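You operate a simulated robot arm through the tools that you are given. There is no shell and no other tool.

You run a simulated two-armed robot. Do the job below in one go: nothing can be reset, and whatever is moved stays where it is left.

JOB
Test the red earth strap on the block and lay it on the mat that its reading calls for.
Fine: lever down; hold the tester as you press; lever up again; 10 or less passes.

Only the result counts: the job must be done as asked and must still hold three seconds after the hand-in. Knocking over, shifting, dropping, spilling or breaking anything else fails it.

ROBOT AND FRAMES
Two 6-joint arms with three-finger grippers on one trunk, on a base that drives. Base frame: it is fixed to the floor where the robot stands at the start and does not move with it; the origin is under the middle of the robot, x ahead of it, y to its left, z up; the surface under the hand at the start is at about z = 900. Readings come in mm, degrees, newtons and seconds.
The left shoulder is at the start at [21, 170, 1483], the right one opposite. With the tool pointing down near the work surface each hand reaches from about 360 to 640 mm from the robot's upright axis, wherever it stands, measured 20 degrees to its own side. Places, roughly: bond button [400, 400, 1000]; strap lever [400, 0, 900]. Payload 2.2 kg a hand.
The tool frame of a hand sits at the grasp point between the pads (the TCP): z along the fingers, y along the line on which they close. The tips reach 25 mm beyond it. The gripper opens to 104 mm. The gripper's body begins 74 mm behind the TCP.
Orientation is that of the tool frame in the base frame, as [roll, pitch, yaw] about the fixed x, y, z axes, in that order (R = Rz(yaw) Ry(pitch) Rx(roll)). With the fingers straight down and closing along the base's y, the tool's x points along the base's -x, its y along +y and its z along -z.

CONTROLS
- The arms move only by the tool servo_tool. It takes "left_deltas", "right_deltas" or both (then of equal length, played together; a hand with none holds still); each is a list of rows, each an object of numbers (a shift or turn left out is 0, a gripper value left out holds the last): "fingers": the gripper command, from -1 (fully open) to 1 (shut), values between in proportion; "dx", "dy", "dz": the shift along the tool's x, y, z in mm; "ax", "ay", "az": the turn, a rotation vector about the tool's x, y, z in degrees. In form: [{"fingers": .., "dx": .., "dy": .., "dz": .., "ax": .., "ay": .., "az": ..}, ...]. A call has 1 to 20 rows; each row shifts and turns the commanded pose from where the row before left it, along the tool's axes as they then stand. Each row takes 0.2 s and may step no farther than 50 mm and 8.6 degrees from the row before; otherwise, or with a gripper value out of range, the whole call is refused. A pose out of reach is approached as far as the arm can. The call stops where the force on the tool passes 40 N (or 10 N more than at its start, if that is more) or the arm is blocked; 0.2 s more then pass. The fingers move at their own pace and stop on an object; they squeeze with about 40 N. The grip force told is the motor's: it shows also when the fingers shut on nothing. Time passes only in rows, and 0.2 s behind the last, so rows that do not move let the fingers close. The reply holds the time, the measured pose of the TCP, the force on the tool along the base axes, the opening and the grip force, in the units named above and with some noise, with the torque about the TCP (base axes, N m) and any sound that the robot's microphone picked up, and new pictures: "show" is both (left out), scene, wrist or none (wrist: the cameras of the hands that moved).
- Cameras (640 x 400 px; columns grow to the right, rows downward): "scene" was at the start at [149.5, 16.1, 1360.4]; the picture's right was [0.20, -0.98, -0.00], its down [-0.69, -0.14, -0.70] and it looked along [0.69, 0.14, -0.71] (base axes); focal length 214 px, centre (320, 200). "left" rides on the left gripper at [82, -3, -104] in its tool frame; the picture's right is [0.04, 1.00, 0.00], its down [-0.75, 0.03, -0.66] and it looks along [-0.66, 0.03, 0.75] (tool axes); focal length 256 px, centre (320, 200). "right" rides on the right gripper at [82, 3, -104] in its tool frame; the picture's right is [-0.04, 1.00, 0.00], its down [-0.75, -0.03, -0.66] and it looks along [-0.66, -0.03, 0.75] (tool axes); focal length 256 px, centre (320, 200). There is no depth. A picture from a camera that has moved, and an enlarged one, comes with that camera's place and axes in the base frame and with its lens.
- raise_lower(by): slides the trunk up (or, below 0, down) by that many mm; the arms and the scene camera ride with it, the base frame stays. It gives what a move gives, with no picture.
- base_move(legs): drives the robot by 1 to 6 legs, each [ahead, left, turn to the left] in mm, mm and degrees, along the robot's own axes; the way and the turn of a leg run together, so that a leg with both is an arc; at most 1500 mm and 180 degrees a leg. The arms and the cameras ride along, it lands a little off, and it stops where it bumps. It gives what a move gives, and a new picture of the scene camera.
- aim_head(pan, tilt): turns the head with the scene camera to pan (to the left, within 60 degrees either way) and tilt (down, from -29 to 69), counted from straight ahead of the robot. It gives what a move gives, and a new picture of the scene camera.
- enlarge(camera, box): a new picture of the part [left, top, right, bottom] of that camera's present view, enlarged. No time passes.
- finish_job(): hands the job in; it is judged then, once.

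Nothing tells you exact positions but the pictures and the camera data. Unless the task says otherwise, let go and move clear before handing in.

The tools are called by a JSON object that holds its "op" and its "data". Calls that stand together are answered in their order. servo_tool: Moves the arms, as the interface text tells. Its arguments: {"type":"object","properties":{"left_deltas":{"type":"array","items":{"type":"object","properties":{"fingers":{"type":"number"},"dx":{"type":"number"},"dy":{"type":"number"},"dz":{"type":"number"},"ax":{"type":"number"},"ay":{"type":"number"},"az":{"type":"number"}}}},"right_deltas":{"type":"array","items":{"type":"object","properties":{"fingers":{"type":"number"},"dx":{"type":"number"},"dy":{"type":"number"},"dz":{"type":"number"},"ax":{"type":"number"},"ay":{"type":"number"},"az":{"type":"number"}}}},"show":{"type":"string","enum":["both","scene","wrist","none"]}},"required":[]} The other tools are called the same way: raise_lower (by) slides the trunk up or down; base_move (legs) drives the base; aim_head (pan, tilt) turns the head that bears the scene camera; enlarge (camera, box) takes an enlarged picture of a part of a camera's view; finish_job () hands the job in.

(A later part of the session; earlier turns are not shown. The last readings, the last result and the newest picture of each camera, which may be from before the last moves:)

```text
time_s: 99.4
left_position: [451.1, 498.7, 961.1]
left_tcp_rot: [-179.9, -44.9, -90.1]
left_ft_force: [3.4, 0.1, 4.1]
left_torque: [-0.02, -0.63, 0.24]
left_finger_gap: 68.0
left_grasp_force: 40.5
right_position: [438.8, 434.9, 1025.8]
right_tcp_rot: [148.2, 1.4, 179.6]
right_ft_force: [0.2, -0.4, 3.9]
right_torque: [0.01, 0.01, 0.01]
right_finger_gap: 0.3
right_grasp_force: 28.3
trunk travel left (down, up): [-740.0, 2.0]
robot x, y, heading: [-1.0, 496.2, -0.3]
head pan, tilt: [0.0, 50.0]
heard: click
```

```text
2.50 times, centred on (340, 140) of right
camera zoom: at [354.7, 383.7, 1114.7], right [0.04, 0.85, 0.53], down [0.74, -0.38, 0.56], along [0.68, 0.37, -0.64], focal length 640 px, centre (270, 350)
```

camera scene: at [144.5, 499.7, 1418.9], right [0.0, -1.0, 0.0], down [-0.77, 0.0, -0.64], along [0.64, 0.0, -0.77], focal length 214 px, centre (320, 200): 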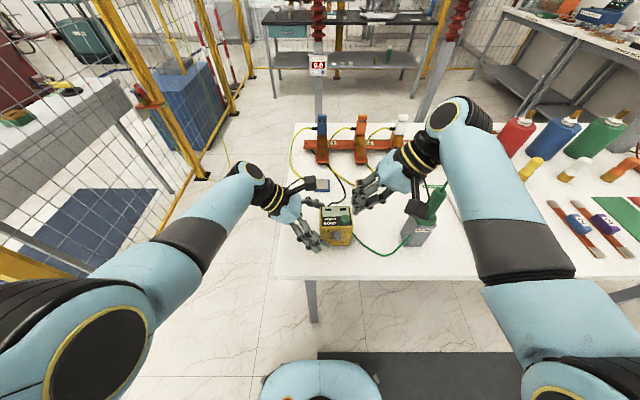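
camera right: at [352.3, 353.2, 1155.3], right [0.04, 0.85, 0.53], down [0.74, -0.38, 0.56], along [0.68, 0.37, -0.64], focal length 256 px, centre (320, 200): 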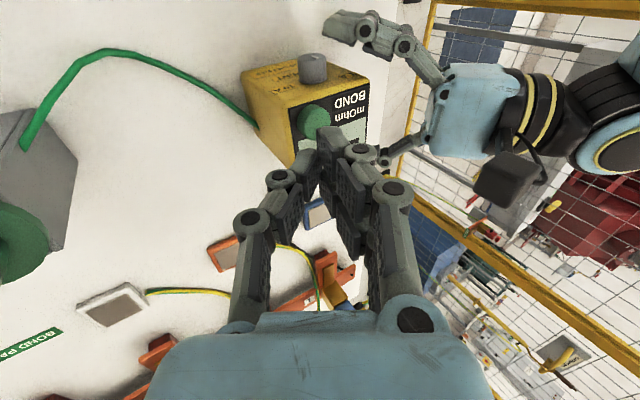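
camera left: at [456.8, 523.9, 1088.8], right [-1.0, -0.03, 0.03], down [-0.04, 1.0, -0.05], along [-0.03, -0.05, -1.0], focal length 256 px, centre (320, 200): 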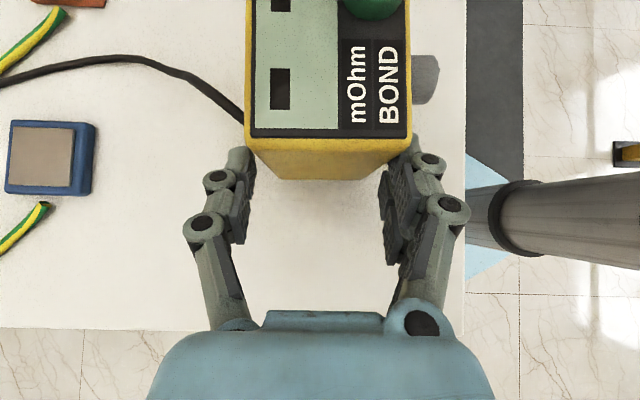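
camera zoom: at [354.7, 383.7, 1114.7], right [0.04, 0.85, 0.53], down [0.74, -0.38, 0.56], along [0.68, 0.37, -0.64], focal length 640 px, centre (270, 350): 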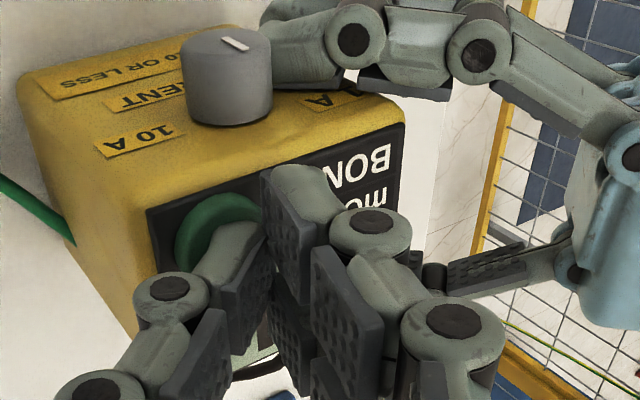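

The display reads "31" mOhm — above 10, so the strap fails. I'll hold the press a moment longer to confirm it's stable.

{"op": "servo_tool", "data": {"right_deltas": [{}, {}, {}], "show": "none"}}

{"op": "enlarge", "data": {"camera": "left", "box": [220, 0, 420, 180]}}

```text
time_s: 100.2
left_position: [450.8, 498.5, 961.5]
left_tcp_rot: [-180.0, -44.9, -90.0]
left_ft_force: [3.6, 0.5, 3.3]
left_torque: [-0.07, -0.79, 0.21]
left_finger_gap: 67.8
left_grasp_force: 40.2
right_position: [438.5, 434.6, 1027.1]
right_tcp_rot: [148.1, 1.4, 179.6]
right_ft_force: [0.2, 0.0, 3.0]
right_torque: [0.02, 0.0, -0.01]
right_finger_gap: 0.0
right_grasp_force: 28.4
trunk travel left (down, up): [-740.0, 2.0]
robot x, y, heading: [-0.0, 503.6, 0.0]
head pan, tilt: [0.0, 50.0]
```

```text
2.22 times, centred on (320, 90) of left
camera zoom: at [456.0, 514.5, 1093.4], right [-1.0, -0.03, 0.03], down [-0.03, 1.0, -0.07], along [-0.03, -0.07, -1.0], focal length 569 px, centre (320, 444)
```

zoom: 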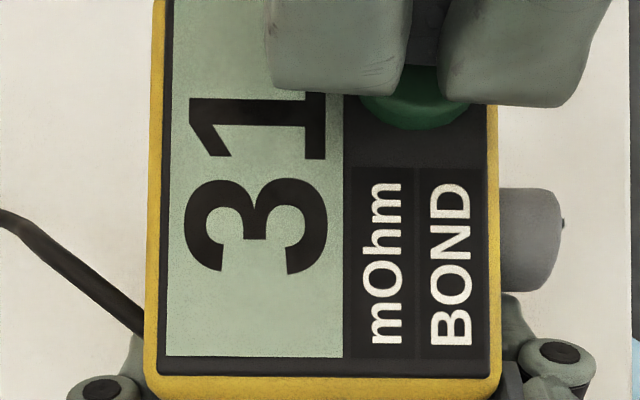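

Stable at 31. Releasing the button by raising the right hand, with the left still holding the tester.

{"op": "servo_tool", "data": {"right_deltas": [{"dy": 5.3, "dz": -8.5}, {"dy": 10.5, "dz": -17}, {"dy": 8, "dz": -13}, {}], "show": "none"}}

{"op": "enlarge", "data": {"camera": "scene", "box": [300, 190, 380, 260]}}

{"op": "enlarge", "data": {"camera": "left", "box": [180, 0, 460, 240]}}

```text
time_s: 101.2
left_position: [451.2, 498.4, 961.9]
left_tcp_rot: [180.0, -44.9, -90.0]
left_ft_force: [3.4, 1.0, 5.6]
left_torque: [-0.17, -0.59, 0.12]
left_finger_gap: 67.7
left_grasp_force: 40.3
right_position: [436.3, 430.4, 1070.1]
right_tcp_rot: [148.5, 1.2, 179.4]
right_ft_force: [0.4, -0.1, 0.1]
right_torque: [-0.02, 0.02, -0.01]
right_finger_gap: 0.0
right_grasp_force: 28.1
trunk travel left (down, up): [-740.0, 2.0]
robot x, y, heading: [-1.2, 497.5, -0.1]
head pan, tilt: [0.0, 50.0]
```

```text
5.71 times, centred on (340, 225) of scene
camera zoom: at [144.4, 498.3, 1418.9], right [0.0, -1.0, 0.0], down [-0.77, 0.0, -0.64], along [0.64, 0.0, -0.77], focal length 1226 px, centre (206, 57)
```

zoom: 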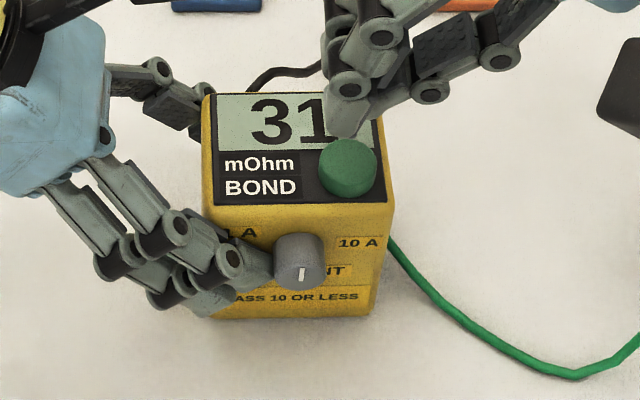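

```text
1.67 times, centred on (320, 120) of left
camera zoom: at [455.9, 514.5, 1093.4], right [-1.0, -0.03, 0.03], down [-0.03, 1.0, -0.07], along [-0.03, -0.07, -1.0], focal length 427 px, centre (320, 333)
```

zoom: 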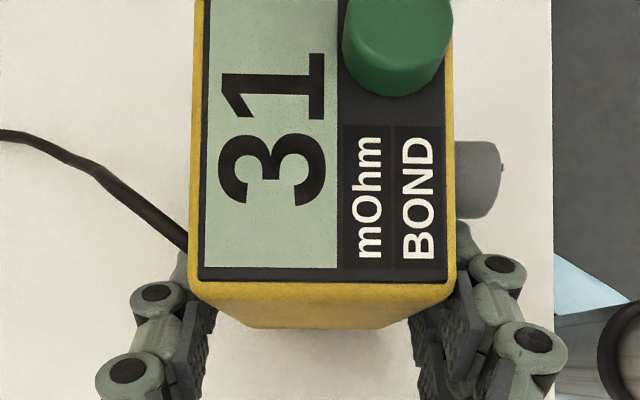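

Reading latched at 31 → FAIL. Now releasing the tester and retracting the left hand along its approach line.

{"op": "servo_tool", "data": {"left_deltas": [{"fingers": -0.35}, {"fingers": -0.6}, {"fingers": -1}, {}, {"dz": -20}, {"dz": -30}, {"dz": -30}, {"dz": -30}, {"dz": -20}, {}], "show": "both"}}

```text
time_s: 103.4
left_position: [451.7, 590.9, 1053.3]
left_tcp_rot: [179.9, -44.8, -90.0]
left_ft_force: [0.6, -0.5, -0.3]
left_torque: [0.0, -0.01, -0.03]
left_finger_gap: 104.0
left_grasp_force: 0.0
right_position: [437.9, 432.3, 1071.3]
right_tcp_rot: [148.5, 1.4, 179.3]
right_ft_force: [0.0, -1.0, -0.1]
right_torque: [0.02, 0.0, 0.01]
right_finger_gap: 0.0
right_grasp_force: 28.4
trunk travel left (down, up): [-740.0, 2.0]
robot x, y, heading: [-2.8, 499.5, -0.0]
head pan, tilt: [0.0, 50.0]
camera scene: at [144.6, 497.9, 1418.8], right [0.0, -1.0, 0.0], down [-0.77, 0.0, -0.64], along [0.64, 0.0, -0.77], focal length 214 px, centre (320, 200)
camera left: at [456.5, 606.0, 1185.0], right [-1.0, -0.03, 0.03], down [-0.03, 1.0, -0.07], along [-0.03, -0.07, -1.0], focal length 256 px, centre (320, 200)
```

scene: 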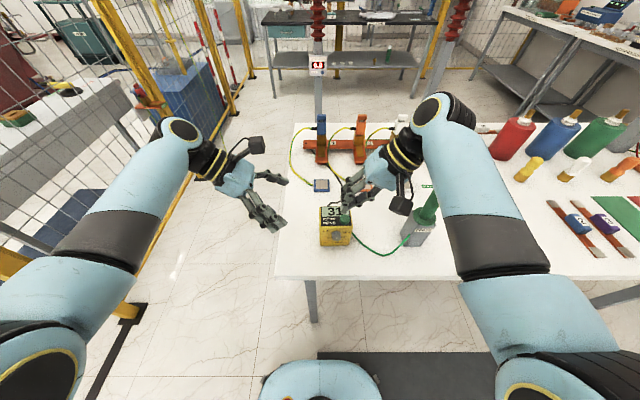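
left: 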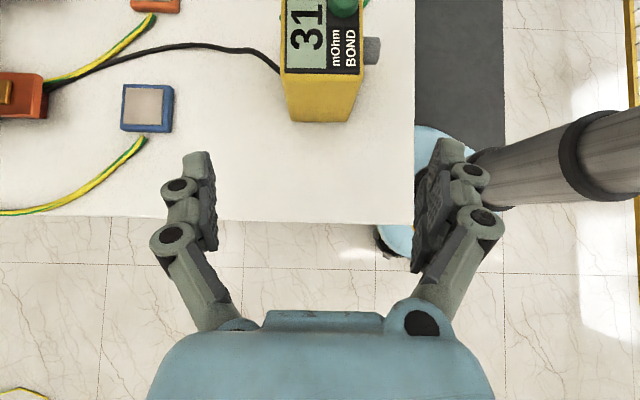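

The tester stands where it was. Backing the base straight off 350 mm so both hands clear the bench.

{"op": "base_move", "data": {"legs": [[-350, 0, 0]]}}

```text
time_s: 105.7
left_position: [97.8, 591.4, 1052.7]
left_tcp_rot: [-179.9, -44.9, -89.9]
left_ft_force: [0.3, -0.1, -0.4]
left_torque: [0.01, -0.02, 0.04]
left_finger_gap: 104.0
left_grasp_force: 0.0
right_position: [83.6, 433.8, 1070.1]
right_tcp_rot: [148.5, 1.4, 179.6]
right_ft_force: [-1.4, -0.3, 0.1]
right_torque: [0.02, -0.02, 0.0]
right_finger_gap: 0.0
right_grasp_force: 28.2
trunk travel left (down, up): [-740.0, 2.0]
robot x, y, heading: [-352.1, 496.5, -0.2]
head pan, tilt: [0.0, 50.0]
camera scene: at [-209.6, 498.4, 1418.9], right [0.0, -1.0, 0.0], down [-0.77, 0.0, -0.64], along [0.64, 0.0, -0.77], focal length 214 px, centre (320, 200)
```

scene: 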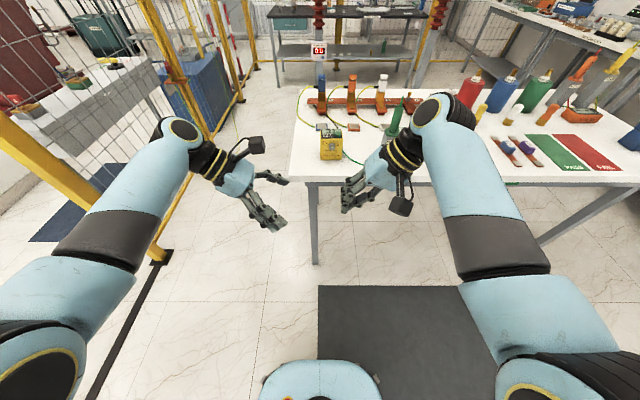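

Restoring both hands to upright orientation in free space.

{"op": "servo_tool", "data": {"left_deltas": [{"dx": -21, "dz": -21}, {"dx": -21, "dz": -21}, {"dx": -21, "dz": -21}, {"dx": -21, "dz": -21}, {"ay": -7.5}, {"ay": -7.5}, {"ay": -7.5}, {"ay": -7.5}, {"ay": -7.5}, {"ay": -7.5}, {}], "right_deltas": [{"dy": -34, "dz": -21}, {"dy": -34, "dz": -21}, {"dy": -34, "dz": -21}, {"ax": 7.9}, {"ax": 7.9}, {"ax": 7.9}, {"ax": 7.8}, {}, {}, {}, {}], "show": "none"}}

{"op": "servo_tool", "data": {"left_deltas": [{"az": 7.5}, {"az": 7.5}, {"az": 7.5}, {"az": 7.5}, {"az": 7.5}, {"az": 7.5}, {"az": 7.5}, {"az": 7.5}, {"az": 7.5}, {"az": 7.5}, {"az": 7.5}, {"az": 7.5}, {}], "show": "scene"}}

```text
time_s: 108.1
left_position: [98.0, 710.3, 1053.0]
left_tcp_rot: [-180.0, 0.2, -89.9]
left_ft_force: [-0.3, -0.1, 0.0]
left_torque: [0.01, 0.03, 0.0]
left_finger_gap: 103.9
left_grasp_force: 0.0
right_position: [84.6, 314.2, 1071.2]
right_tcp_rot: [179.9, 1.5, 179.7]
right_ft_force: [0.0, 0.8, -0.4]
right_torque: [0.0, 0.0, 0.0]
right_finger_gap: 0.0
right_grasp_force: 28.2
trunk travel left (down, up): [-740.0, 2.0]
robot x, y, heading: [-353.1, 501.5, -0.0]
head pan, tilt: [0.0, 50.0]
```

```text
time_s: 110.9
left_position: [96.8, 709.8, 1054.2]
left_tcp_rot: [179.9, 0.0, 180.0]
left_ft_force: [0.0, -0.4, -0.3]
left_torque: [0.02, -0.02, -0.01]
left_finger_gap: 104.1
left_grasp_force: 0.0
right_position: [83.8, 314.2, 1070.5]
right_tcp_rot: [179.9, 1.4, 179.6]
right_ft_force: [-0.5, -1.0, 1.4]
right_torque: [-0.03, 0.0, -0.03]
right_finger_gap: 0.2
right_grasp_force: 28.1
trunk travel left (down, up): [-740.0, 2.0]
robot x, y, heading: [-354.1, 500.3, 0.3]
head pan, tilt: [0.0, 50.0]
camera scene: at [-209.1, 498.4, 1418.9], right [0.0, -1.0, 0.0], down [-0.77, 0.0, -0.64], along [0.64, 0.0, -0.77], focal length 214 px, centre (320, 200)
```

scene: 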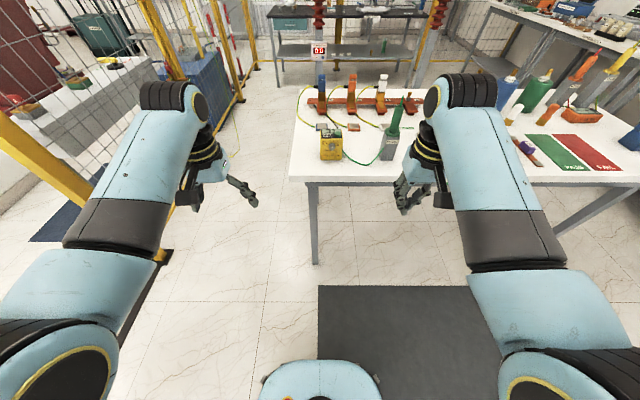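

{"op": "servo_tool", "data": {"left_deltas": [{"dx": 25}, {"dx": 25}, {"dx": 20}, {}], "right_deltas": [{"ay": 1.4}, {}, {}, {}], "show": "none"}}

{"op": "base_move", "data": {"legs": [[0, -210, 0], [290, 0, 0]]}}

```text
time_s: 111.9
left_position: [27.5, 709.0, 1052.8]
left_tcp_rot: [179.9, -0.1, -180.0]
left_ft_force: [0.0, 0.4, 0.9]
left_torque: [0.0, -0.01, 0.0]
left_finger_gap: 103.8
left_grasp_force: 0.0
right_position: [85.5, 313.8, 1069.5]
right_tcp_rot: [-179.9, -0.1, 179.7]
right_ft_force: [0.6, 0.2, -0.6]
right_torque: [-0.01, -0.02, -0.03]
right_finger_gap: 0.0
right_grasp_force: 27.8
trunk travel left (down, up): [-740.0, 2.0]
robot x, y, heading: [-354.7, 496.1, -0.1]
head pan, tilt: [0.0, 50.0]
```

```text
time_s: 115.1
left_position: [317.2, 497.2, 1053.8]
left_tcp_rot: [179.9, -0.1, -179.8]
left_ft_force: [-0.8, -0.1, 0.2]
left_torque: [0.01, 0.0, -0.01]
left_finger_gap: 104.1
left_grasp_force: 0.1
right_position: [373.7, 100.7, 1070.5]
right_tcp_rot: [179.9, -0.1, 179.5]
right_ft_force: [0.2, -0.3, -0.1]
right_torque: [0.03, 0.0, 0.0]
right_finger_gap: 0.0
right_grasp_force: 28.6
trunk travel left (down, up): [-740.0, 2.0]
robot x, y, heading: [-64.8, 282.9, 0.1]
head pan, tilt: [0.0, 50.0]
camera scene: at [81.7, 285.6, 1418.8], right [0.0, -1.0, 0.0], down [-0.77, 0.0, -0.64], along [0.64, 0.0, -0.77], focal length 214 px, centre (320, 200)
```

scene: 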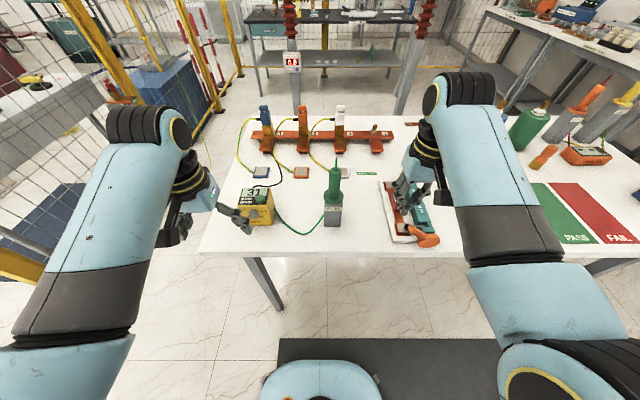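

{"op": "enlarge", "data": {"camera": "scene", "box": [370, 170, 460, 260]}}

{"op": "enlarge", "data": {"camera": "right", "box": [150, 0, 470, 200]}}

```text
4.44 times, centred on (415, 215) of scene
camera zoom: at [81.7, 285.6, 1418.8], right [0.0, -1.0, 0.0], down [-0.77, 0.0, -0.64], along [0.64, 0.0, -0.77], focal length 953 px, centre (-102, 133)
```

zoom: 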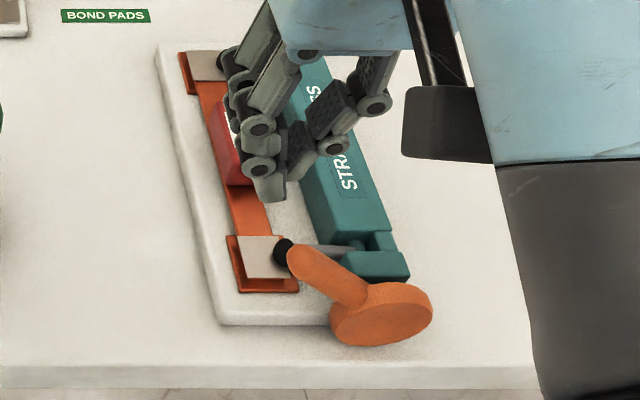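

```text
2.00 times, centred on (310, 100) of right
camera zoom: at [293.2, 104.4, 1175.1], right [0.05, 1.0, 0.0], down [0.75, -0.04, 0.66], along [0.65, -0.03, -0.76], focal length 512 px, centre (340, 400)
```

zoom: 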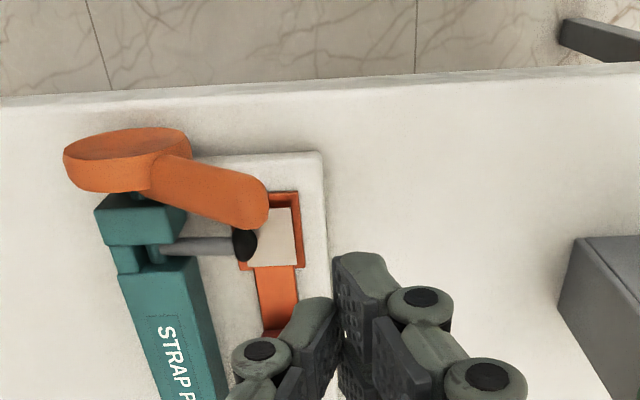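

The lever tip is now at about [362, 67, 977], pointing left-up. To raise the lever I'll come down on its left side and sweep the tip to the right.

{"op": "servo_tool", "data": {"right_deltas": [{"dx": 11.7, "dy": 8}, {"dz": 26}, {"dz": 26}, {"dz": 26}, {}], "show": "both"}}

{"op": "enlarge", "data": {"camera": "scene", "box": [370, 170, 460, 260]}}

```text
time_s: 116.3
left_position: [317.2, 496.4, 1053.4]
left_tcp_rot: [179.8, 0.0, -179.9]
left_ft_force: [0.8, 0.1, -0.7]
left_torque: [0.0, -0.01, 0.01]
left_finger_gap: 104.2
left_grasp_force: 0.1
right_position: [362.1, 108.9, 991.6]
right_tcp_rot: [-180.0, -0.1, 179.6]
right_ft_force: [0.1, 0.4, 0.1]
right_torque: [-0.04, 0.01, 0.03]
right_finger_gap: 0.0
right_grasp_force: 28.7
trunk travel left (down, up): [-740.0, 2.0]
robot x, y, heading: [-62.7, 286.1, 0.3]
head pan, tilt: [0.0, 50.0]
camera scene: at [81.1, 285.9, 1418.9], right [0.0, -1.0, 0.0], down [-0.77, 0.0, -0.64], along [0.64, 0.0, -0.77], focal length 214 px, centre (320, 200)
camera right: at [281.2, 113.1, 1096.5], right [0.05, 1.0, 0.0], down [0.75, -0.04, 0.66], along [0.65, -0.03, -0.76], focal length 256 px, centre (320, 200)
```

scene: 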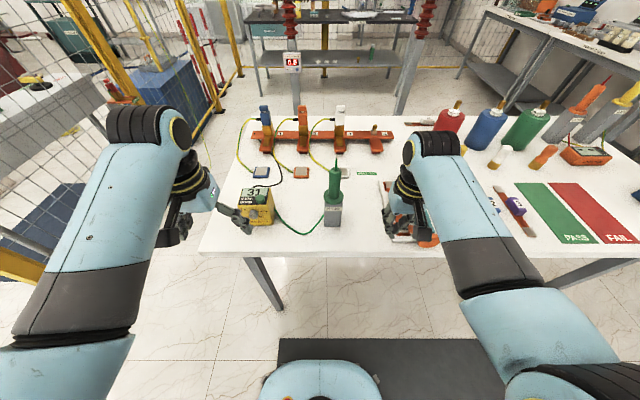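
right: 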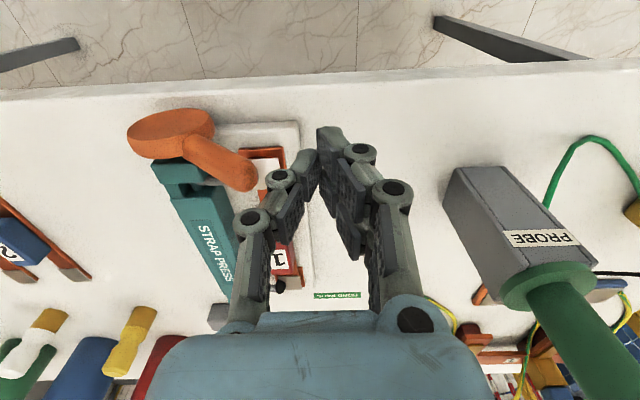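

```text
4.44 times, centred on (415, 215) of scene
camera zoom: at [81.1, 285.9, 1418.9], right [0.0, -1.0, 0.0], down [-0.77, 0.0, -0.64], along [0.64, 0.0, -0.77], focal length 953 px, centre (-102, 133)
```

zoom: 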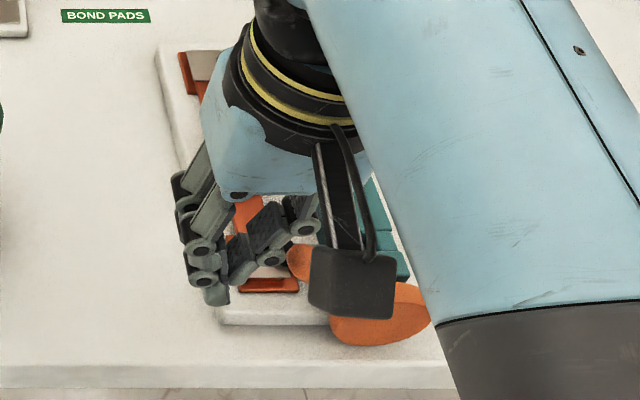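

Sweeping the lever tip to the right in small steps.

{"op": "servo_tool", "data": {"right_deltas": [{"dy": -6}, {"dy": -5}, {"dy": -5}, {"dy": -5}, {"dy": -5}, {"dy": -5}, {}], "show": "wrist"}}

```text
time_s: 117.7
left_position: [315.3, 499.7, 1053.9]
left_tcp_rot: [179.9, 0.0, -179.7]
left_ft_force: [0.4, -0.2, 0.7]
left_torque: [0.04, 0.0, -0.01]
left_finger_gap: 103.8
left_grasp_force: 0.1
right_position: [362.2, 89.6, 995.3]
right_tcp_rot: [178.7, 0.0, 179.7]
right_ft_force: [-9.8, 19.5, 13.5]
right_torque: [0.09, 0.16, -0.13]
right_finger_gap: 0.0
right_grasp_force: 28.3
trunk travel left (down, up): [-740.0, 2.0]
robot x, y, heading: [-64.6, 286.1, 0.3]
head pan, tilt: [0.0, 50.0]
stopped in row 6 (right hand): the force on the tool passed its limit at 43 N (the readings are from after the stop); the commanded pose is now the measured one
camera right: at [280.8, 91.4, 1099.8], right [0.04, 1.0, 0.02], down [0.75, -0.05, 0.66], along [0.66, -0.01, -0.75], focal length 256 px, centre (320, 200)
```

right: 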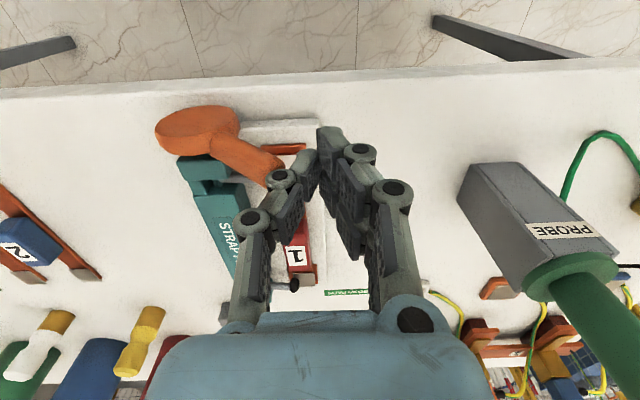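

The closed fingers' sloped outer face pushes along the lever axis, so it doesn't turn. I'll instead straddle the lever with open fingers and push the tip to the right with the flat inner pad of the left finger.

{"op": "servo_tool", "data": {"right_deltas": [{"dy": 6}, {"dz": -25}, {"dz": -25, "fingers": -1}, {"dy": -30}, {"dy": -32, "dx": 6}, {}, {}], "show": "both"}}

```text
time_s: 119.3
left_position: [317.7, 497.7, 1053.1]
left_tcp_rot: [179.8, 0.0, -179.9]
left_ft_force: [0.1, 0.6, 0.3]
left_torque: [0.02, 0.0, -0.03]
left_finger_gap: 103.9
left_grasp_force: 0.1
right_position: [357.3, 27.8, 1042.3]
right_tcp_rot: [179.3, 0.2, 179.7]
right_ft_force: [-0.3, -0.3, -0.3]
right_torque: [-0.03, -0.01, 0.01]
right_finger_gap: 104.0
right_grasp_force: 0.0
trunk travel left (down, up): [-740.0, 2.0]
robot x, y, heading: [-66.1, 285.8, 0.1]
head pan, tilt: [0.0, 50.0]
camera scene: at [80.8, 285.9, 1418.9], right [0.0, -1.0, 0.0], down [-0.77, 0.0, -0.64], along [0.64, 0.0, -0.77], focal length 214 px, centre (320, 200)
camera right: at [276.1, 29.6, 1147.8], right [0.04, 1.0, 0.01], down [0.75, -0.04, 0.66], along [0.66, -0.02, -0.75], focal length 256 px, centre (320, 200)
```

scene: 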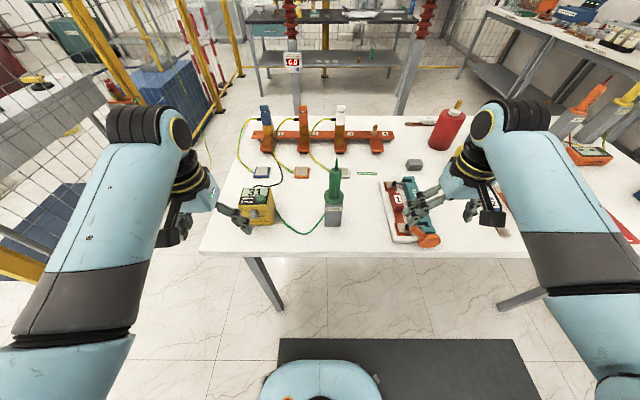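
right: 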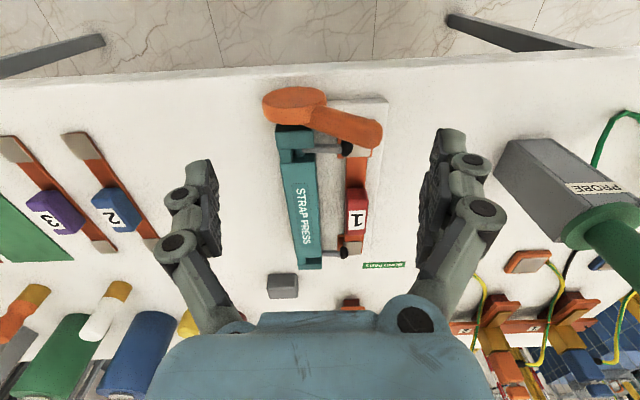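

{"op": "servo_tool", "data": {"right_deltas": [{"dy": 5}, {"dz": 25}, {"dz": 24}, {}], "show": "wrist"}}

```text
time_s: 120.3
left_position: [318.0, 498.4, 1053.4]
left_tcp_rot: [179.9, 0.0, -179.9]
left_ft_force: [0.0, -0.8, -0.4]
left_torque: [-0.01, -0.01, -0.03]
left_finger_gap: 104.1
left_grasp_force: 0.0
right_position: [355.9, 34.5, 994.0]
right_tcp_rot: [179.3, 0.1, 179.7]
right_ft_force: [-0.9, 0.0, -0.1]
right_torque: [-0.02, 0.01, -0.02]
right_finger_gap: 104.1
right_grasp_force: 0.0
trunk travel left (down, up): [-740.0, 2.0]
robot x, y, heading: [-65.6, 284.5, 0.2]
head pan, tilt: [0.0, 50.0]
camera right: at [275.5, 36.9, 1099.1], right [0.04, 1.0, 0.01], down [0.75, -0.04, 0.66], along [0.66, -0.02, -0.75], focal length 256 px, centre (320, 200)
```

right: 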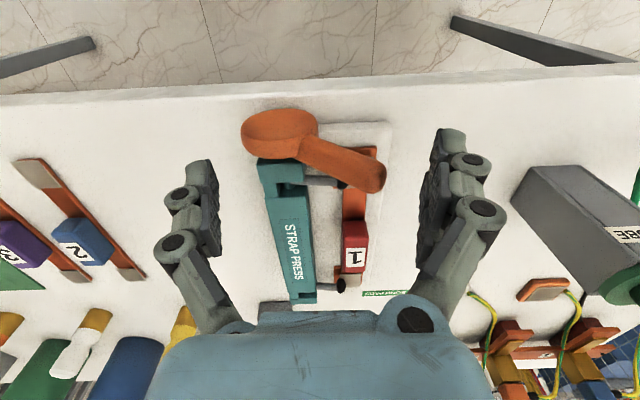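

{"op": "servo_tool", "data": {"right_deltas": [{"dy": -5}, {"dy": -4}, {"dy": -4}, {"dy": -4}, {"dy": -4}, {}], "show": "wrist"}}

```text
time_s: 121.7
left_position: [316.3, 499.6, 1054.0]
left_tcp_rot: [179.9, -0.1, -179.8]
left_ft_force: [0.3, 0.0, 0.0]
left_torque: [-0.03, -0.02, 0.04]
left_finger_gap: 104.0
left_grasp_force: 0.0
right_position: [356.4, 16.0, 994.6]
right_tcp_rot: [179.3, 0.2, 179.8]
right_ft_force: [-0.8, 6.9, 5.5]
right_torque: [0.38, 0.05, 0.16]
right_finger_gap: 104.0
right_grasp_force: 0.0
trunk travel left (down, up): [-740.0, 2.0]
robot x, y, heading: [-63.8, 289.3, 0.1]
head pan, tilt: [0.0, 50.0]
camera right: at [275.6, 17.2, 1099.4], right [0.04, 1.0, 0.01], down [0.75, -0.04, 0.66], along [0.66, -0.02, -0.75], focal length 256 px, centre (320, 200)
```

right: 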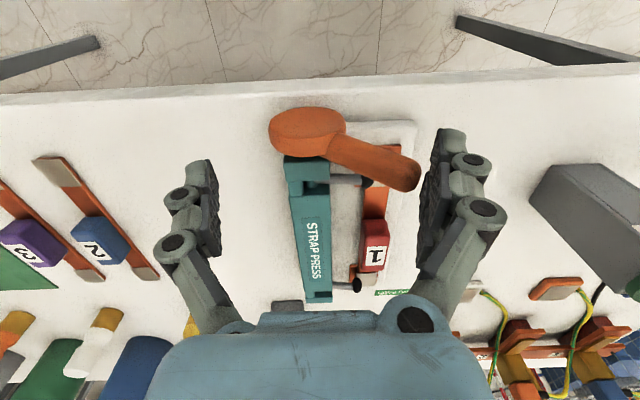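

The lever starts to move but friction binds it. I'll move along its arc instead — up and to the right together — so the pad carries the tip upward.

{"op": "servo_tool", "data": {"right_deltas": [{"dy": -3.4, "dz": -3.6}, {"dy": -3.6, "dz": -3.4}, {"dy": -3.9, "dz": -3.0}, {"dy": -4.1, "dz": -2.6}, {}], "show": "wrist"}}

```text
time_s: 122.9
left_position: [316.9, 497.1, 1055.0]
left_tcp_rot: [179.8, -0.1, -179.8]
left_ft_force: [0.5, -0.1, 0.5]
left_torque: [-0.03, -0.03, 0.01]
left_finger_gap: 104.0
left_grasp_force: 0.0
right_position: [355.7, -2.1, 1005.8]
right_tcp_rot: [179.3, 0.1, 179.6]
right_ft_force: [-0.5, 0.4, 0.3]
right_torque: [-0.02, -0.01, -0.02]
right_finger_gap: 104.0
right_grasp_force: 0.2
trunk travel left (down, up): [-740.0, 2.0]
robot x, y, heading: [-68.5, 283.9, 0.4]
head pan, tilt: [0.0, 50.0]
camera right: at [275.4, 0.1, 1111.2], right [0.05, 1.0, 0.01], down [0.75, -0.04, 0.66], along [0.66, -0.02, -0.75], focal length 256 px, centre (320, 200)
```

right: 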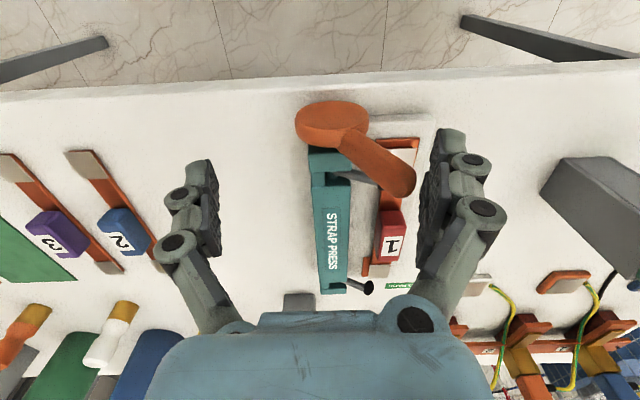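

It's turning now and the feet are lifting. Continuing right.

{"op": "servo_tool", "data": {"right_deltas": [{"dy": -5, "dz": -1.5}, {"dy": -5, "dz": -1}, {"dy": -5}, {"dy": -5}, {"dy": -5}, {"dy": -5}, {}], "show": "wrist"}}

```text
time_s: 124.5
left_position: [316.9, 497.9, 1053.5]
left_tcp_rot: [179.9, 0.0, -179.8]
left_ft_force: [0.1, 0.6, 0.0]
left_torque: [-0.01, 0.0, -0.01]
left_finger_gap: 104.0
left_grasp_force: 0.1
right_position: [356.7, -31.5, 1010.2]
right_tcp_rot: [179.4, 0.0, 179.7]
right_ft_force: [-0.1, 0.6, -0.1]
right_torque: [0.05, 0.01, 0.01]
right_finger_gap: 104.2
right_grasp_force: 0.3
trunk travel left (down, up): [-740.0, 2.0]
robot x, y, heading: [-65.2, 284.2, 0.3]
head pan, tilt: [0.0, 50.0]
camera right: at [275.7, -29.5, 1113.6], right [0.04, 1.0, 0.01], down [0.75, -0.04, 0.66], along [0.66, -0.02, -0.75], focal length 256 px, centre (320, 200)
```

right: 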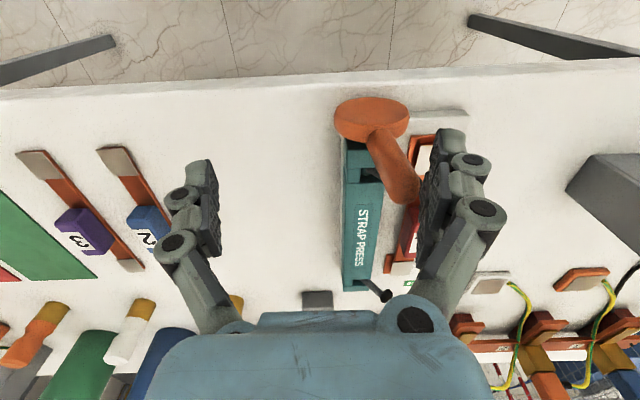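

{"op": "servo_tool", "data": {"right_deltas": [{"dy": -5}, {"dy": -5}, {"dy": -5}, {"dy": -5}, {"dy": -5}, {"dy": -5}, {}], "show": "both"}}

{"op": "enlarge", "data": {"camera": "scene", "box": [370, 170, 470, 260]}}

```text
time_s: 126.1
left_position: [317.7, 497.3, 1053.4]
left_tcp_rot: [179.9, 0.0, -179.7]
left_ft_force: [0.1, -0.4, 0.6]
left_torque: [0.01, 0.01, -0.05]
left_finger_gap: 104.1
left_grasp_force: 0.1
right_position: [356.7, -61.6, 1009.4]
right_tcp_rot: [179.3, 0.1, 179.7]
right_ft_force: [0.2, -0.1, -0.4]
right_torque: [0.01, -0.01, -0.01]
right_finger_gap: 103.9
right_grasp_force: 0.0
trunk travel left (down, up): [-740.0, 2.0]
robot x, y, heading: [-65.0, 288.5, 0.1]
head pan, tilt: [0.0, 50.0]
camera scene: at [81.0, 286.5, 1418.9], right [0.0, -1.0, 0.0], down [-0.77, 0.0, -0.64], along [0.64, 0.0, -0.77], focal length 214 px, centre (320, 200)
camera right: at [275.6, -59.4, 1113.3], right [0.05, 1.0, 0.01], down [0.75, -0.04, 0.66], along [0.66, -0.02, -0.75], focal length 256 px, centre (320, 200)
```

scene: 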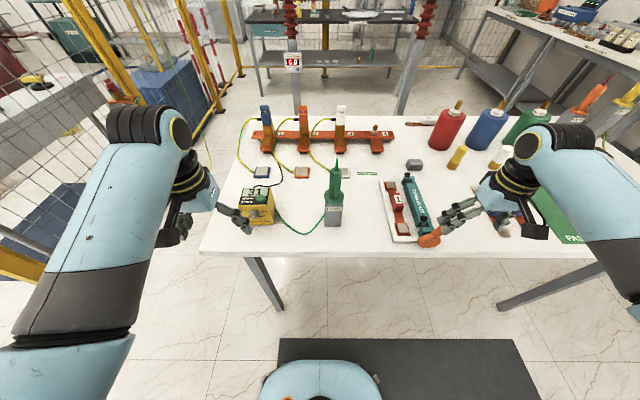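
right: 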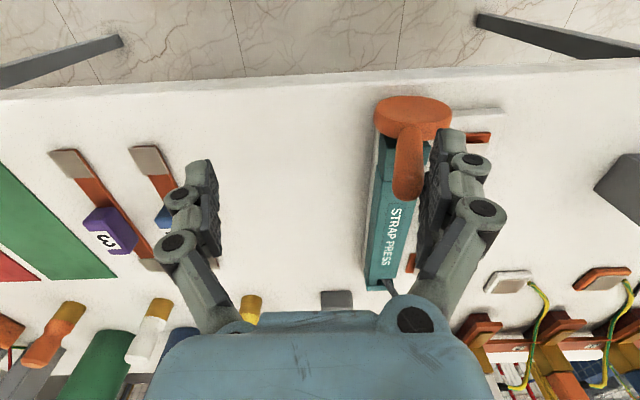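

```text
4.44 times, centred on (420, 215) of scene
camera zoom: at [81.0, 286.5, 1418.9], right [0.0, -1.0, 0.0], down [-0.77, 0.0, -0.64], along [0.64, 0.0, -0.77], focal length 953 px, centre (-124, 133)
```

zoom: 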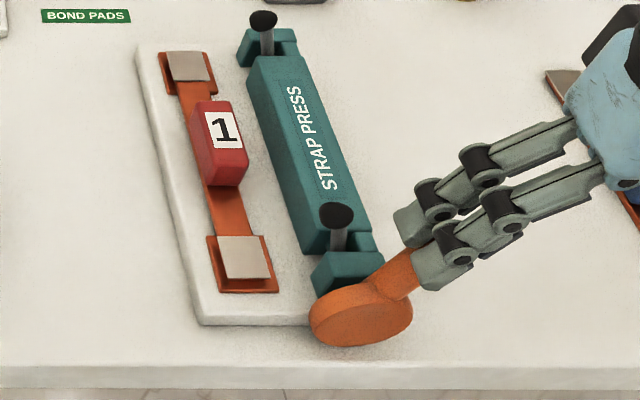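

Nearly fully up. A few more small steps until the upper stop is felt.

{"op": "servo_tool", "data": {"right_deltas": [{"dy": -4}, {"dy": -4}, {"dy": -3}, {"dy": -3}, {}], "show": "none"}}

{"op": "enlarge", "data": {"camera": "scene", "box": [370, 170, 470, 260]}}

```text
time_s: 127.3
left_position: [317.1, 498.2, 1054.3]
left_tcp_rot: [179.9, 0.0, -179.7]
left_ft_force: [0.6, 0.2, -0.7]
left_torque: [0.02, 0.01, 0.0]
left_finger_gap: 103.8
left_grasp_force: 0.2
right_position: [355.3, -75.7, 1008.2]
right_tcp_rot: [179.3, 0.3, 179.7]
right_ft_force: [-0.2, 0.6, -0.5]
right_torque: [-0.02, 0.0, -0.01]
right_finger_gap: 104.1
right_grasp_force: 0.1
trunk travel left (down, up): [-740.0, 2.0]
robot x, y, heading: [-69.5, 285.8, 0.4]
head pan, tilt: [0.0, 50.0]
```

```text
4.44 times, centred on (420, 215) of scene
camera zoom: at [81.0, 286.5, 1418.9], right [0.0, -1.0, 0.0], down [-0.77, 0.0, -0.64], along [0.64, 0.0, -0.77], focal length 953 px, centre (-124, 133)
```

zoom: 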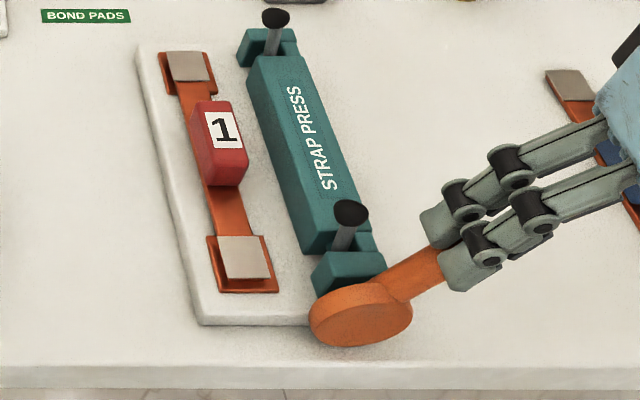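

{"op": "servo_tool", "data": {"right_deltas": [{"dy": -3}, {"dy": -2}, {"dy": -2}, {}], "show": "none"}}

```text
time_s: 128.3
left_position: [316.7, 497.5, 1053.8]
left_tcp_rot: [180.0, 0.0, -179.8]
left_ft_force: [-0.6, 0.4, 0.2]
left_torque: [0.03, 0.02, 0.02]
left_finger_gap: 103.9
left_grasp_force: 0.1
right_position: [355.6, -82.9, 1007.7]
right_tcp_rot: [179.3, 0.2, 179.8]
right_ft_force: [-0.3, 0.2, 0.4]
right_torque: [0.01, 0.02, -0.06]
right_finger_gap: 104.2
right_grasp_force: 0.1
trunk travel left (down, up): [-740.0, 2.0]
robot x, y, heading: [-66.3, 285.5, 0.1]
head pan, tilt: [0.0, 50.0]
```

{"op": "servo_tool", "data": {"right_deltas": [{"dy": -2}, {"dy": -2}, {"dy": -2}, {}], "show": "none"}}

{"op": "enlarge", "data": {"camera": "scene", "box": [370, 170, 470, 260]}}

{"op": "enlarge", "data": {"camera": "right", "box": [350, 60, 550, 220]}}

```text
time_s: 129.3
left_position: [316.9, 498.2, 1054.4]
left_tcp_rot: [180.0, 0.0, -179.7]
left_ft_force: [0.3, 0.7, 0.7]
left_torque: [-0.01, 0.02, -0.01]
left_finger_gap: 103.9
left_grasp_force: 0.1
right_position: [356.2, -87.9, 1008.9]
right_tcp_rot: [179.4, 0.2, 179.7]
right_ft_force: [-1.3, 2.7, -0.2]
right_torque: [0.07, 0.03, 0.04]
right_finger_gap: 103.9
right_grasp_force: 0.0
trunk travel left (down, up): [-740.0, 2.0]
robot x, y, heading: [-64.5, 286.9, 0.0]
head pan, tilt: [0.0, 50.0]
```

```text
4.44 times, centred on (420, 215) of scene
camera zoom: at [80.9, 286.8, 1418.9], right [0.0, -1.0, 0.0], down [-0.77, 0.0, -0.64], along [0.64, 0.0, -0.77], focal length 953 px, centre (-124, 133)
```

zoom: 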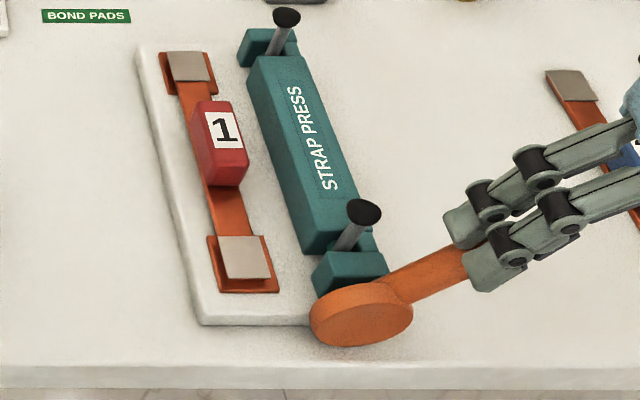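

```text
2.50 times, centred on (450, 140) of right
camera zoom: at [275.1, -86.0, 1113.0], right [0.04, 1.0, 0.01], down [0.75, -0.04, 0.66], along [0.66, -0.02, -0.75], focal length 640 px, centre (-5, 350)
```

zoom: 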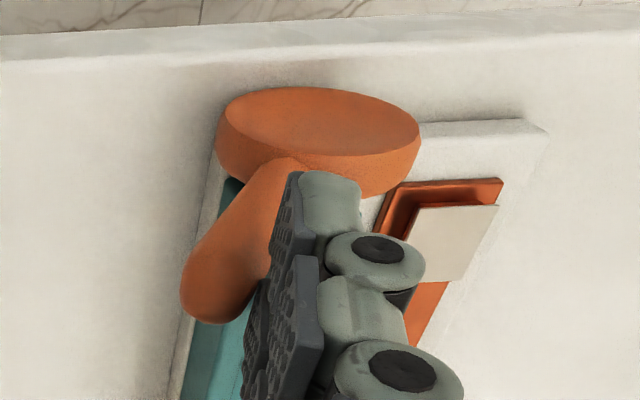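

{"op": "servo_tool", "data": {"right_deltas": [{"dy": -1.5}, {"dy": -1.5}, {}], "show": "none"}}

```text
time_s: 130.1
left_position: [316.7, 498.9, 1053.6]
left_tcp_rot: [179.9, 0.0, -179.7]
left_ft_force: [-1.0, -0.2, 0.2]
left_torque: [0.02, -0.04, 0.0]
left_finger_gap: 104.1
left_grasp_force: 0.0
right_position: [356.1, -88.4, 1009.2]
right_tcp_rot: [179.3, 0.2, 179.8]
right_ft_force: [-0.6, 11.8, 2.6]
right_torque: [0.31, -0.02, 0.12]
right_finger_gap: 104.3
right_grasp_force: 0.0
trunk travel left (down, up): [-740.0, 2.0]
robot x, y, heading: [-64.5, 287.1, 0.1]
head pan, tilt: [0.0, 50.0]
```

The lever is firmly at its upper stop (12 N). Backing off, rising, and moving over the strap block with the fingers narrowed to 36 mm.

{"op": "servo_tool", "data": {"right_deltas": [{"dy": 5}, {"dz": -30}, {"dz": -30, "fingers": 0.3}, {"dx": -31, "dy": 36}, {"dx": -31, "dy": 36}, {"dx": -31, "dy": 36}, {"dx": -31, "dy": 36}, {}], "show": "both"}}

{"op": "enlarge", "data": {"camera": "scene", "box": [370, 170, 470, 260]}}

```text
time_s: 131.9
left_position: [317.3, 497.8, 1055.2]
left_tcp_rot: [179.8, 0.0, -179.7]
left_ft_force: [0.3, 0.1, 0.3]
left_torque: [0.03, -0.03, 0.03]
left_finger_gap: 103.9
left_grasp_force: 0.0
right_position: [480.6, 56.5, 1069.6]
right_tcp_rot: [179.3, 0.2, 179.7]
right_ft_force: [0.2, -0.5, -0.3]
right_torque: [0.03, -0.05, 0.02]
right_finger_gap: 36.4
right_grasp_force: 0.1
trunk travel left (down, up): [-740.0, 2.0]
robot x, y, heading: [-63.9, 288.3, 0.2]
head pan, tilt: [0.0, 50.0]
camera scene: at [79.9, 285.2, 1419.0], right [0.0, -1.0, 0.0], down [-0.77, 0.0, -0.64], along [0.64, 0.0, -0.77], focal length 214 px, centre (320, 200)
camera right: at [399.2, 58.5, 1174.3], right [0.04, 1.0, 0.01], down [0.75, -0.04, 0.66], along [0.66, -0.02, -0.75], focal length 256 px, centre (320, 200)
```

scene: 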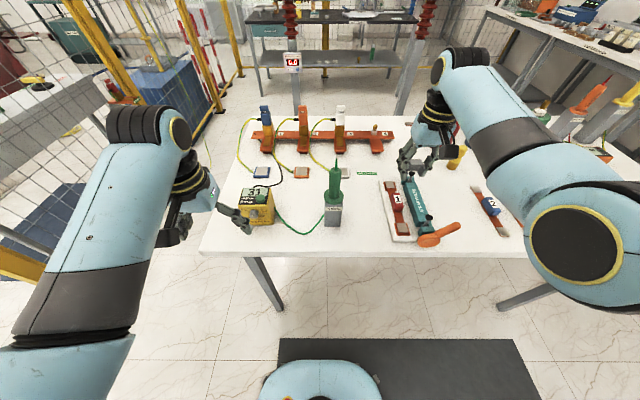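
right: 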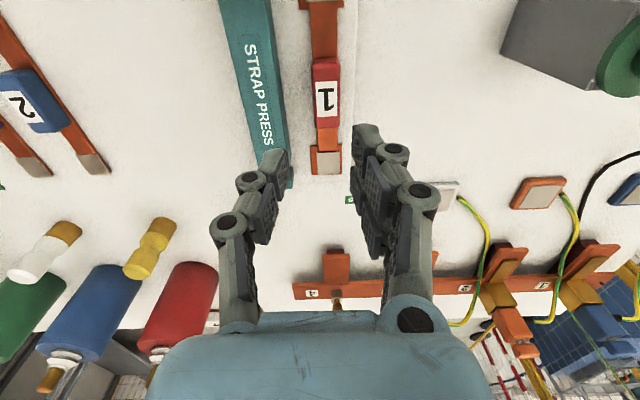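

```text
4.44 times, centred on (420, 215) of scene
camera zoom: at [79.9, 285.2, 1419.0], right [0.0, -1.0, 0.0], down [-0.77, 0.0, -0.64], along [0.64, 0.0, -0.77], focal length 953 px, centre (-124, 133)
```

zoom: 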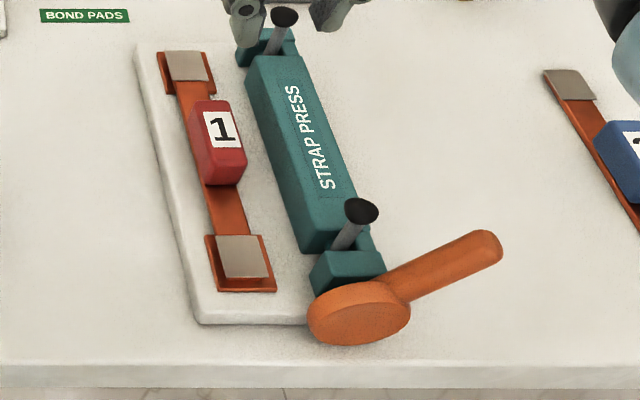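

Lever up, strap still on the pads, block at y≈62.8. Aligning and descending with the 36 mm opening.

{"op": "servo_tool", "data": {"right_deltas": [{"dx": 1, "dy": 6.2, "ax": 0.7}, {"dz": 30}, {"dz": 30}, {"dz": 25}, {}], "show": "wrist"}}

```text
time_s: 133.1
left_position: [316.8, 497.5, 1053.0]
left_tcp_rot: [179.8, 0.0, -179.8]
left_ft_force: [-0.6, 0.4, 0.3]
left_torque: [-0.01, 0.01, 0.03]
left_finger_gap: 103.9
left_grasp_force: 0.1
right_position: [480.7, 62.4, 983.7]
right_tcp_rot: [-180.0, 0.2, 179.6]
right_ft_force: [0.1, 0.3, 0.4]
right_torque: [-0.02, -0.02, -0.02]
right_finger_gap: 36.3
right_grasp_force: 0.1
trunk travel left (down, up): [-740.0, 2.0]
robot x, y, heading: [-65.0, 285.6, 0.2]
head pan, tilt: [0.0, 50.0]
camera right: at [399.1, 65.8, 1089.0], right [0.05, 1.0, 0.0], down [0.75, -0.03, 0.66], along [0.66, -0.03, -0.75], focal length 256 px, centre (320, 200)
```

right: 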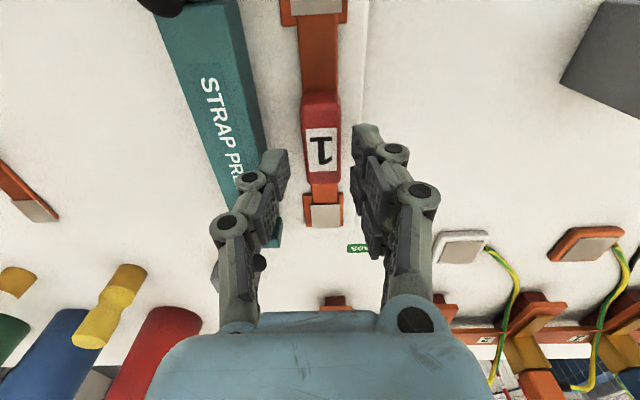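

{"op": "servo_tool", "data": {"right_deltas": [{"dz": 15}, {"dz": 12}, {"dz": 5}, {}, {"fingers": 1}, {}, {}], "show": "wrist"}}

```text
time_s: 134.7
left_position: [317.1, 497.8, 1052.9]
left_tcp_rot: [-180.0, 0.0, -179.8]
left_ft_force: [-0.1, 0.2, 0.4]
left_torque: [0.04, -0.05, 0.02]
left_finger_gap: 104.1
left_grasp_force: 0.0
right_position: [480.3, 62.4, 953.6]
right_tcp_rot: [179.9, 0.2, 179.6]
right_ft_force: [-0.5, 0.8, -0.4]
right_torque: [-0.02, -0.14, 0.01]
right_finger_gap: 24.2
right_grasp_force: 40.3
trunk travel left (down, up): [-740.0, 2.0]
robot x, y, heading: [-69.0, 288.8, -0.2]
head pan, tilt: [0.0, 50.0]
camera right: at [399.7, 65.6, 1057.3], right [0.04, 1.0, 0.0], down [0.75, -0.03, 0.66], along [0.66, -0.03, -0.75], focal length 256 px, centre (320, 200)
```

right: 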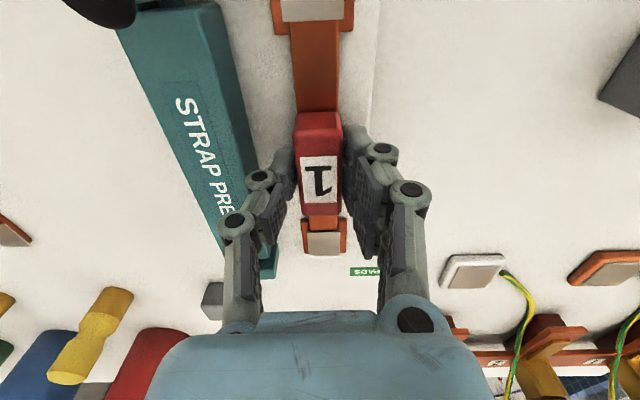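

Gripped (24 mm, 40 N). Lifting the strap straight up.

{"op": "servo_tool", "data": {"right_deltas": [{"dz": -10}, {"dz": -30}, {"dz": -35}, {"dz": -35}, {}], "show": "both"}}

```text
time_s: 135.9
left_position: [317.4, 498.2, 1052.6]
left_tcp_rot: [179.9, -0.1, -179.8]
left_ft_force: [0.3, 0.0, 0.0]
left_torque: [0.03, 0.0, 0.0]
left_finger_gap: 104.1
left_grasp_force: 0.0
right_position: [480.0, 62.1, 1063.8]
right_tcp_rot: [-180.0, 0.1, 179.7]
right_ft_force: [0.4, -0.2, -1.5]
right_torque: [-0.01, 0.0, -0.02]
right_finger_gap: 24.1
right_grasp_force: 40.1
trunk travel left (down, up): [-740.0, 2.0]
robot x, y, heading: [-61.7, 285.2, 0.3]
head pan, tilt: [0.0, 50.0]
camera scene: at [81.4, 286.4, 1418.8], right [0.0, -1.0, 0.0], down [-0.77, 0.0, -0.64], along [0.64, 0.0, -0.77], focal length 214 px, centre (320, 200)
camera right: at [399.1, 65.4, 1167.9], right [0.04, 1.0, 0.0], down [0.75, -0.03, 0.66], along [0.66, -0.03, -0.75], focal length 256 px, centre (320, 200)
```

scene: 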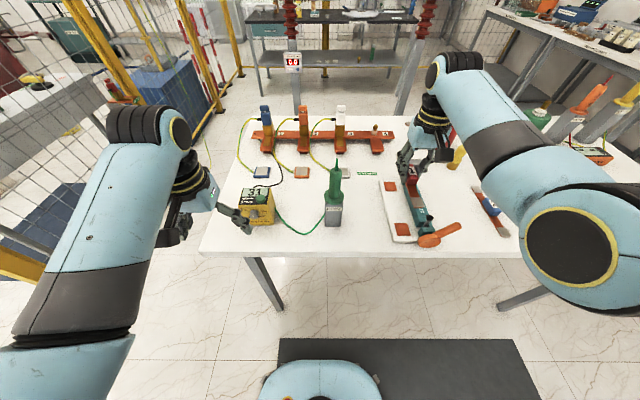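
right: 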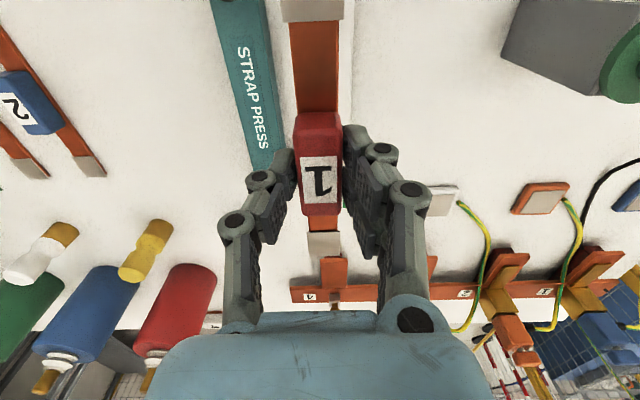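

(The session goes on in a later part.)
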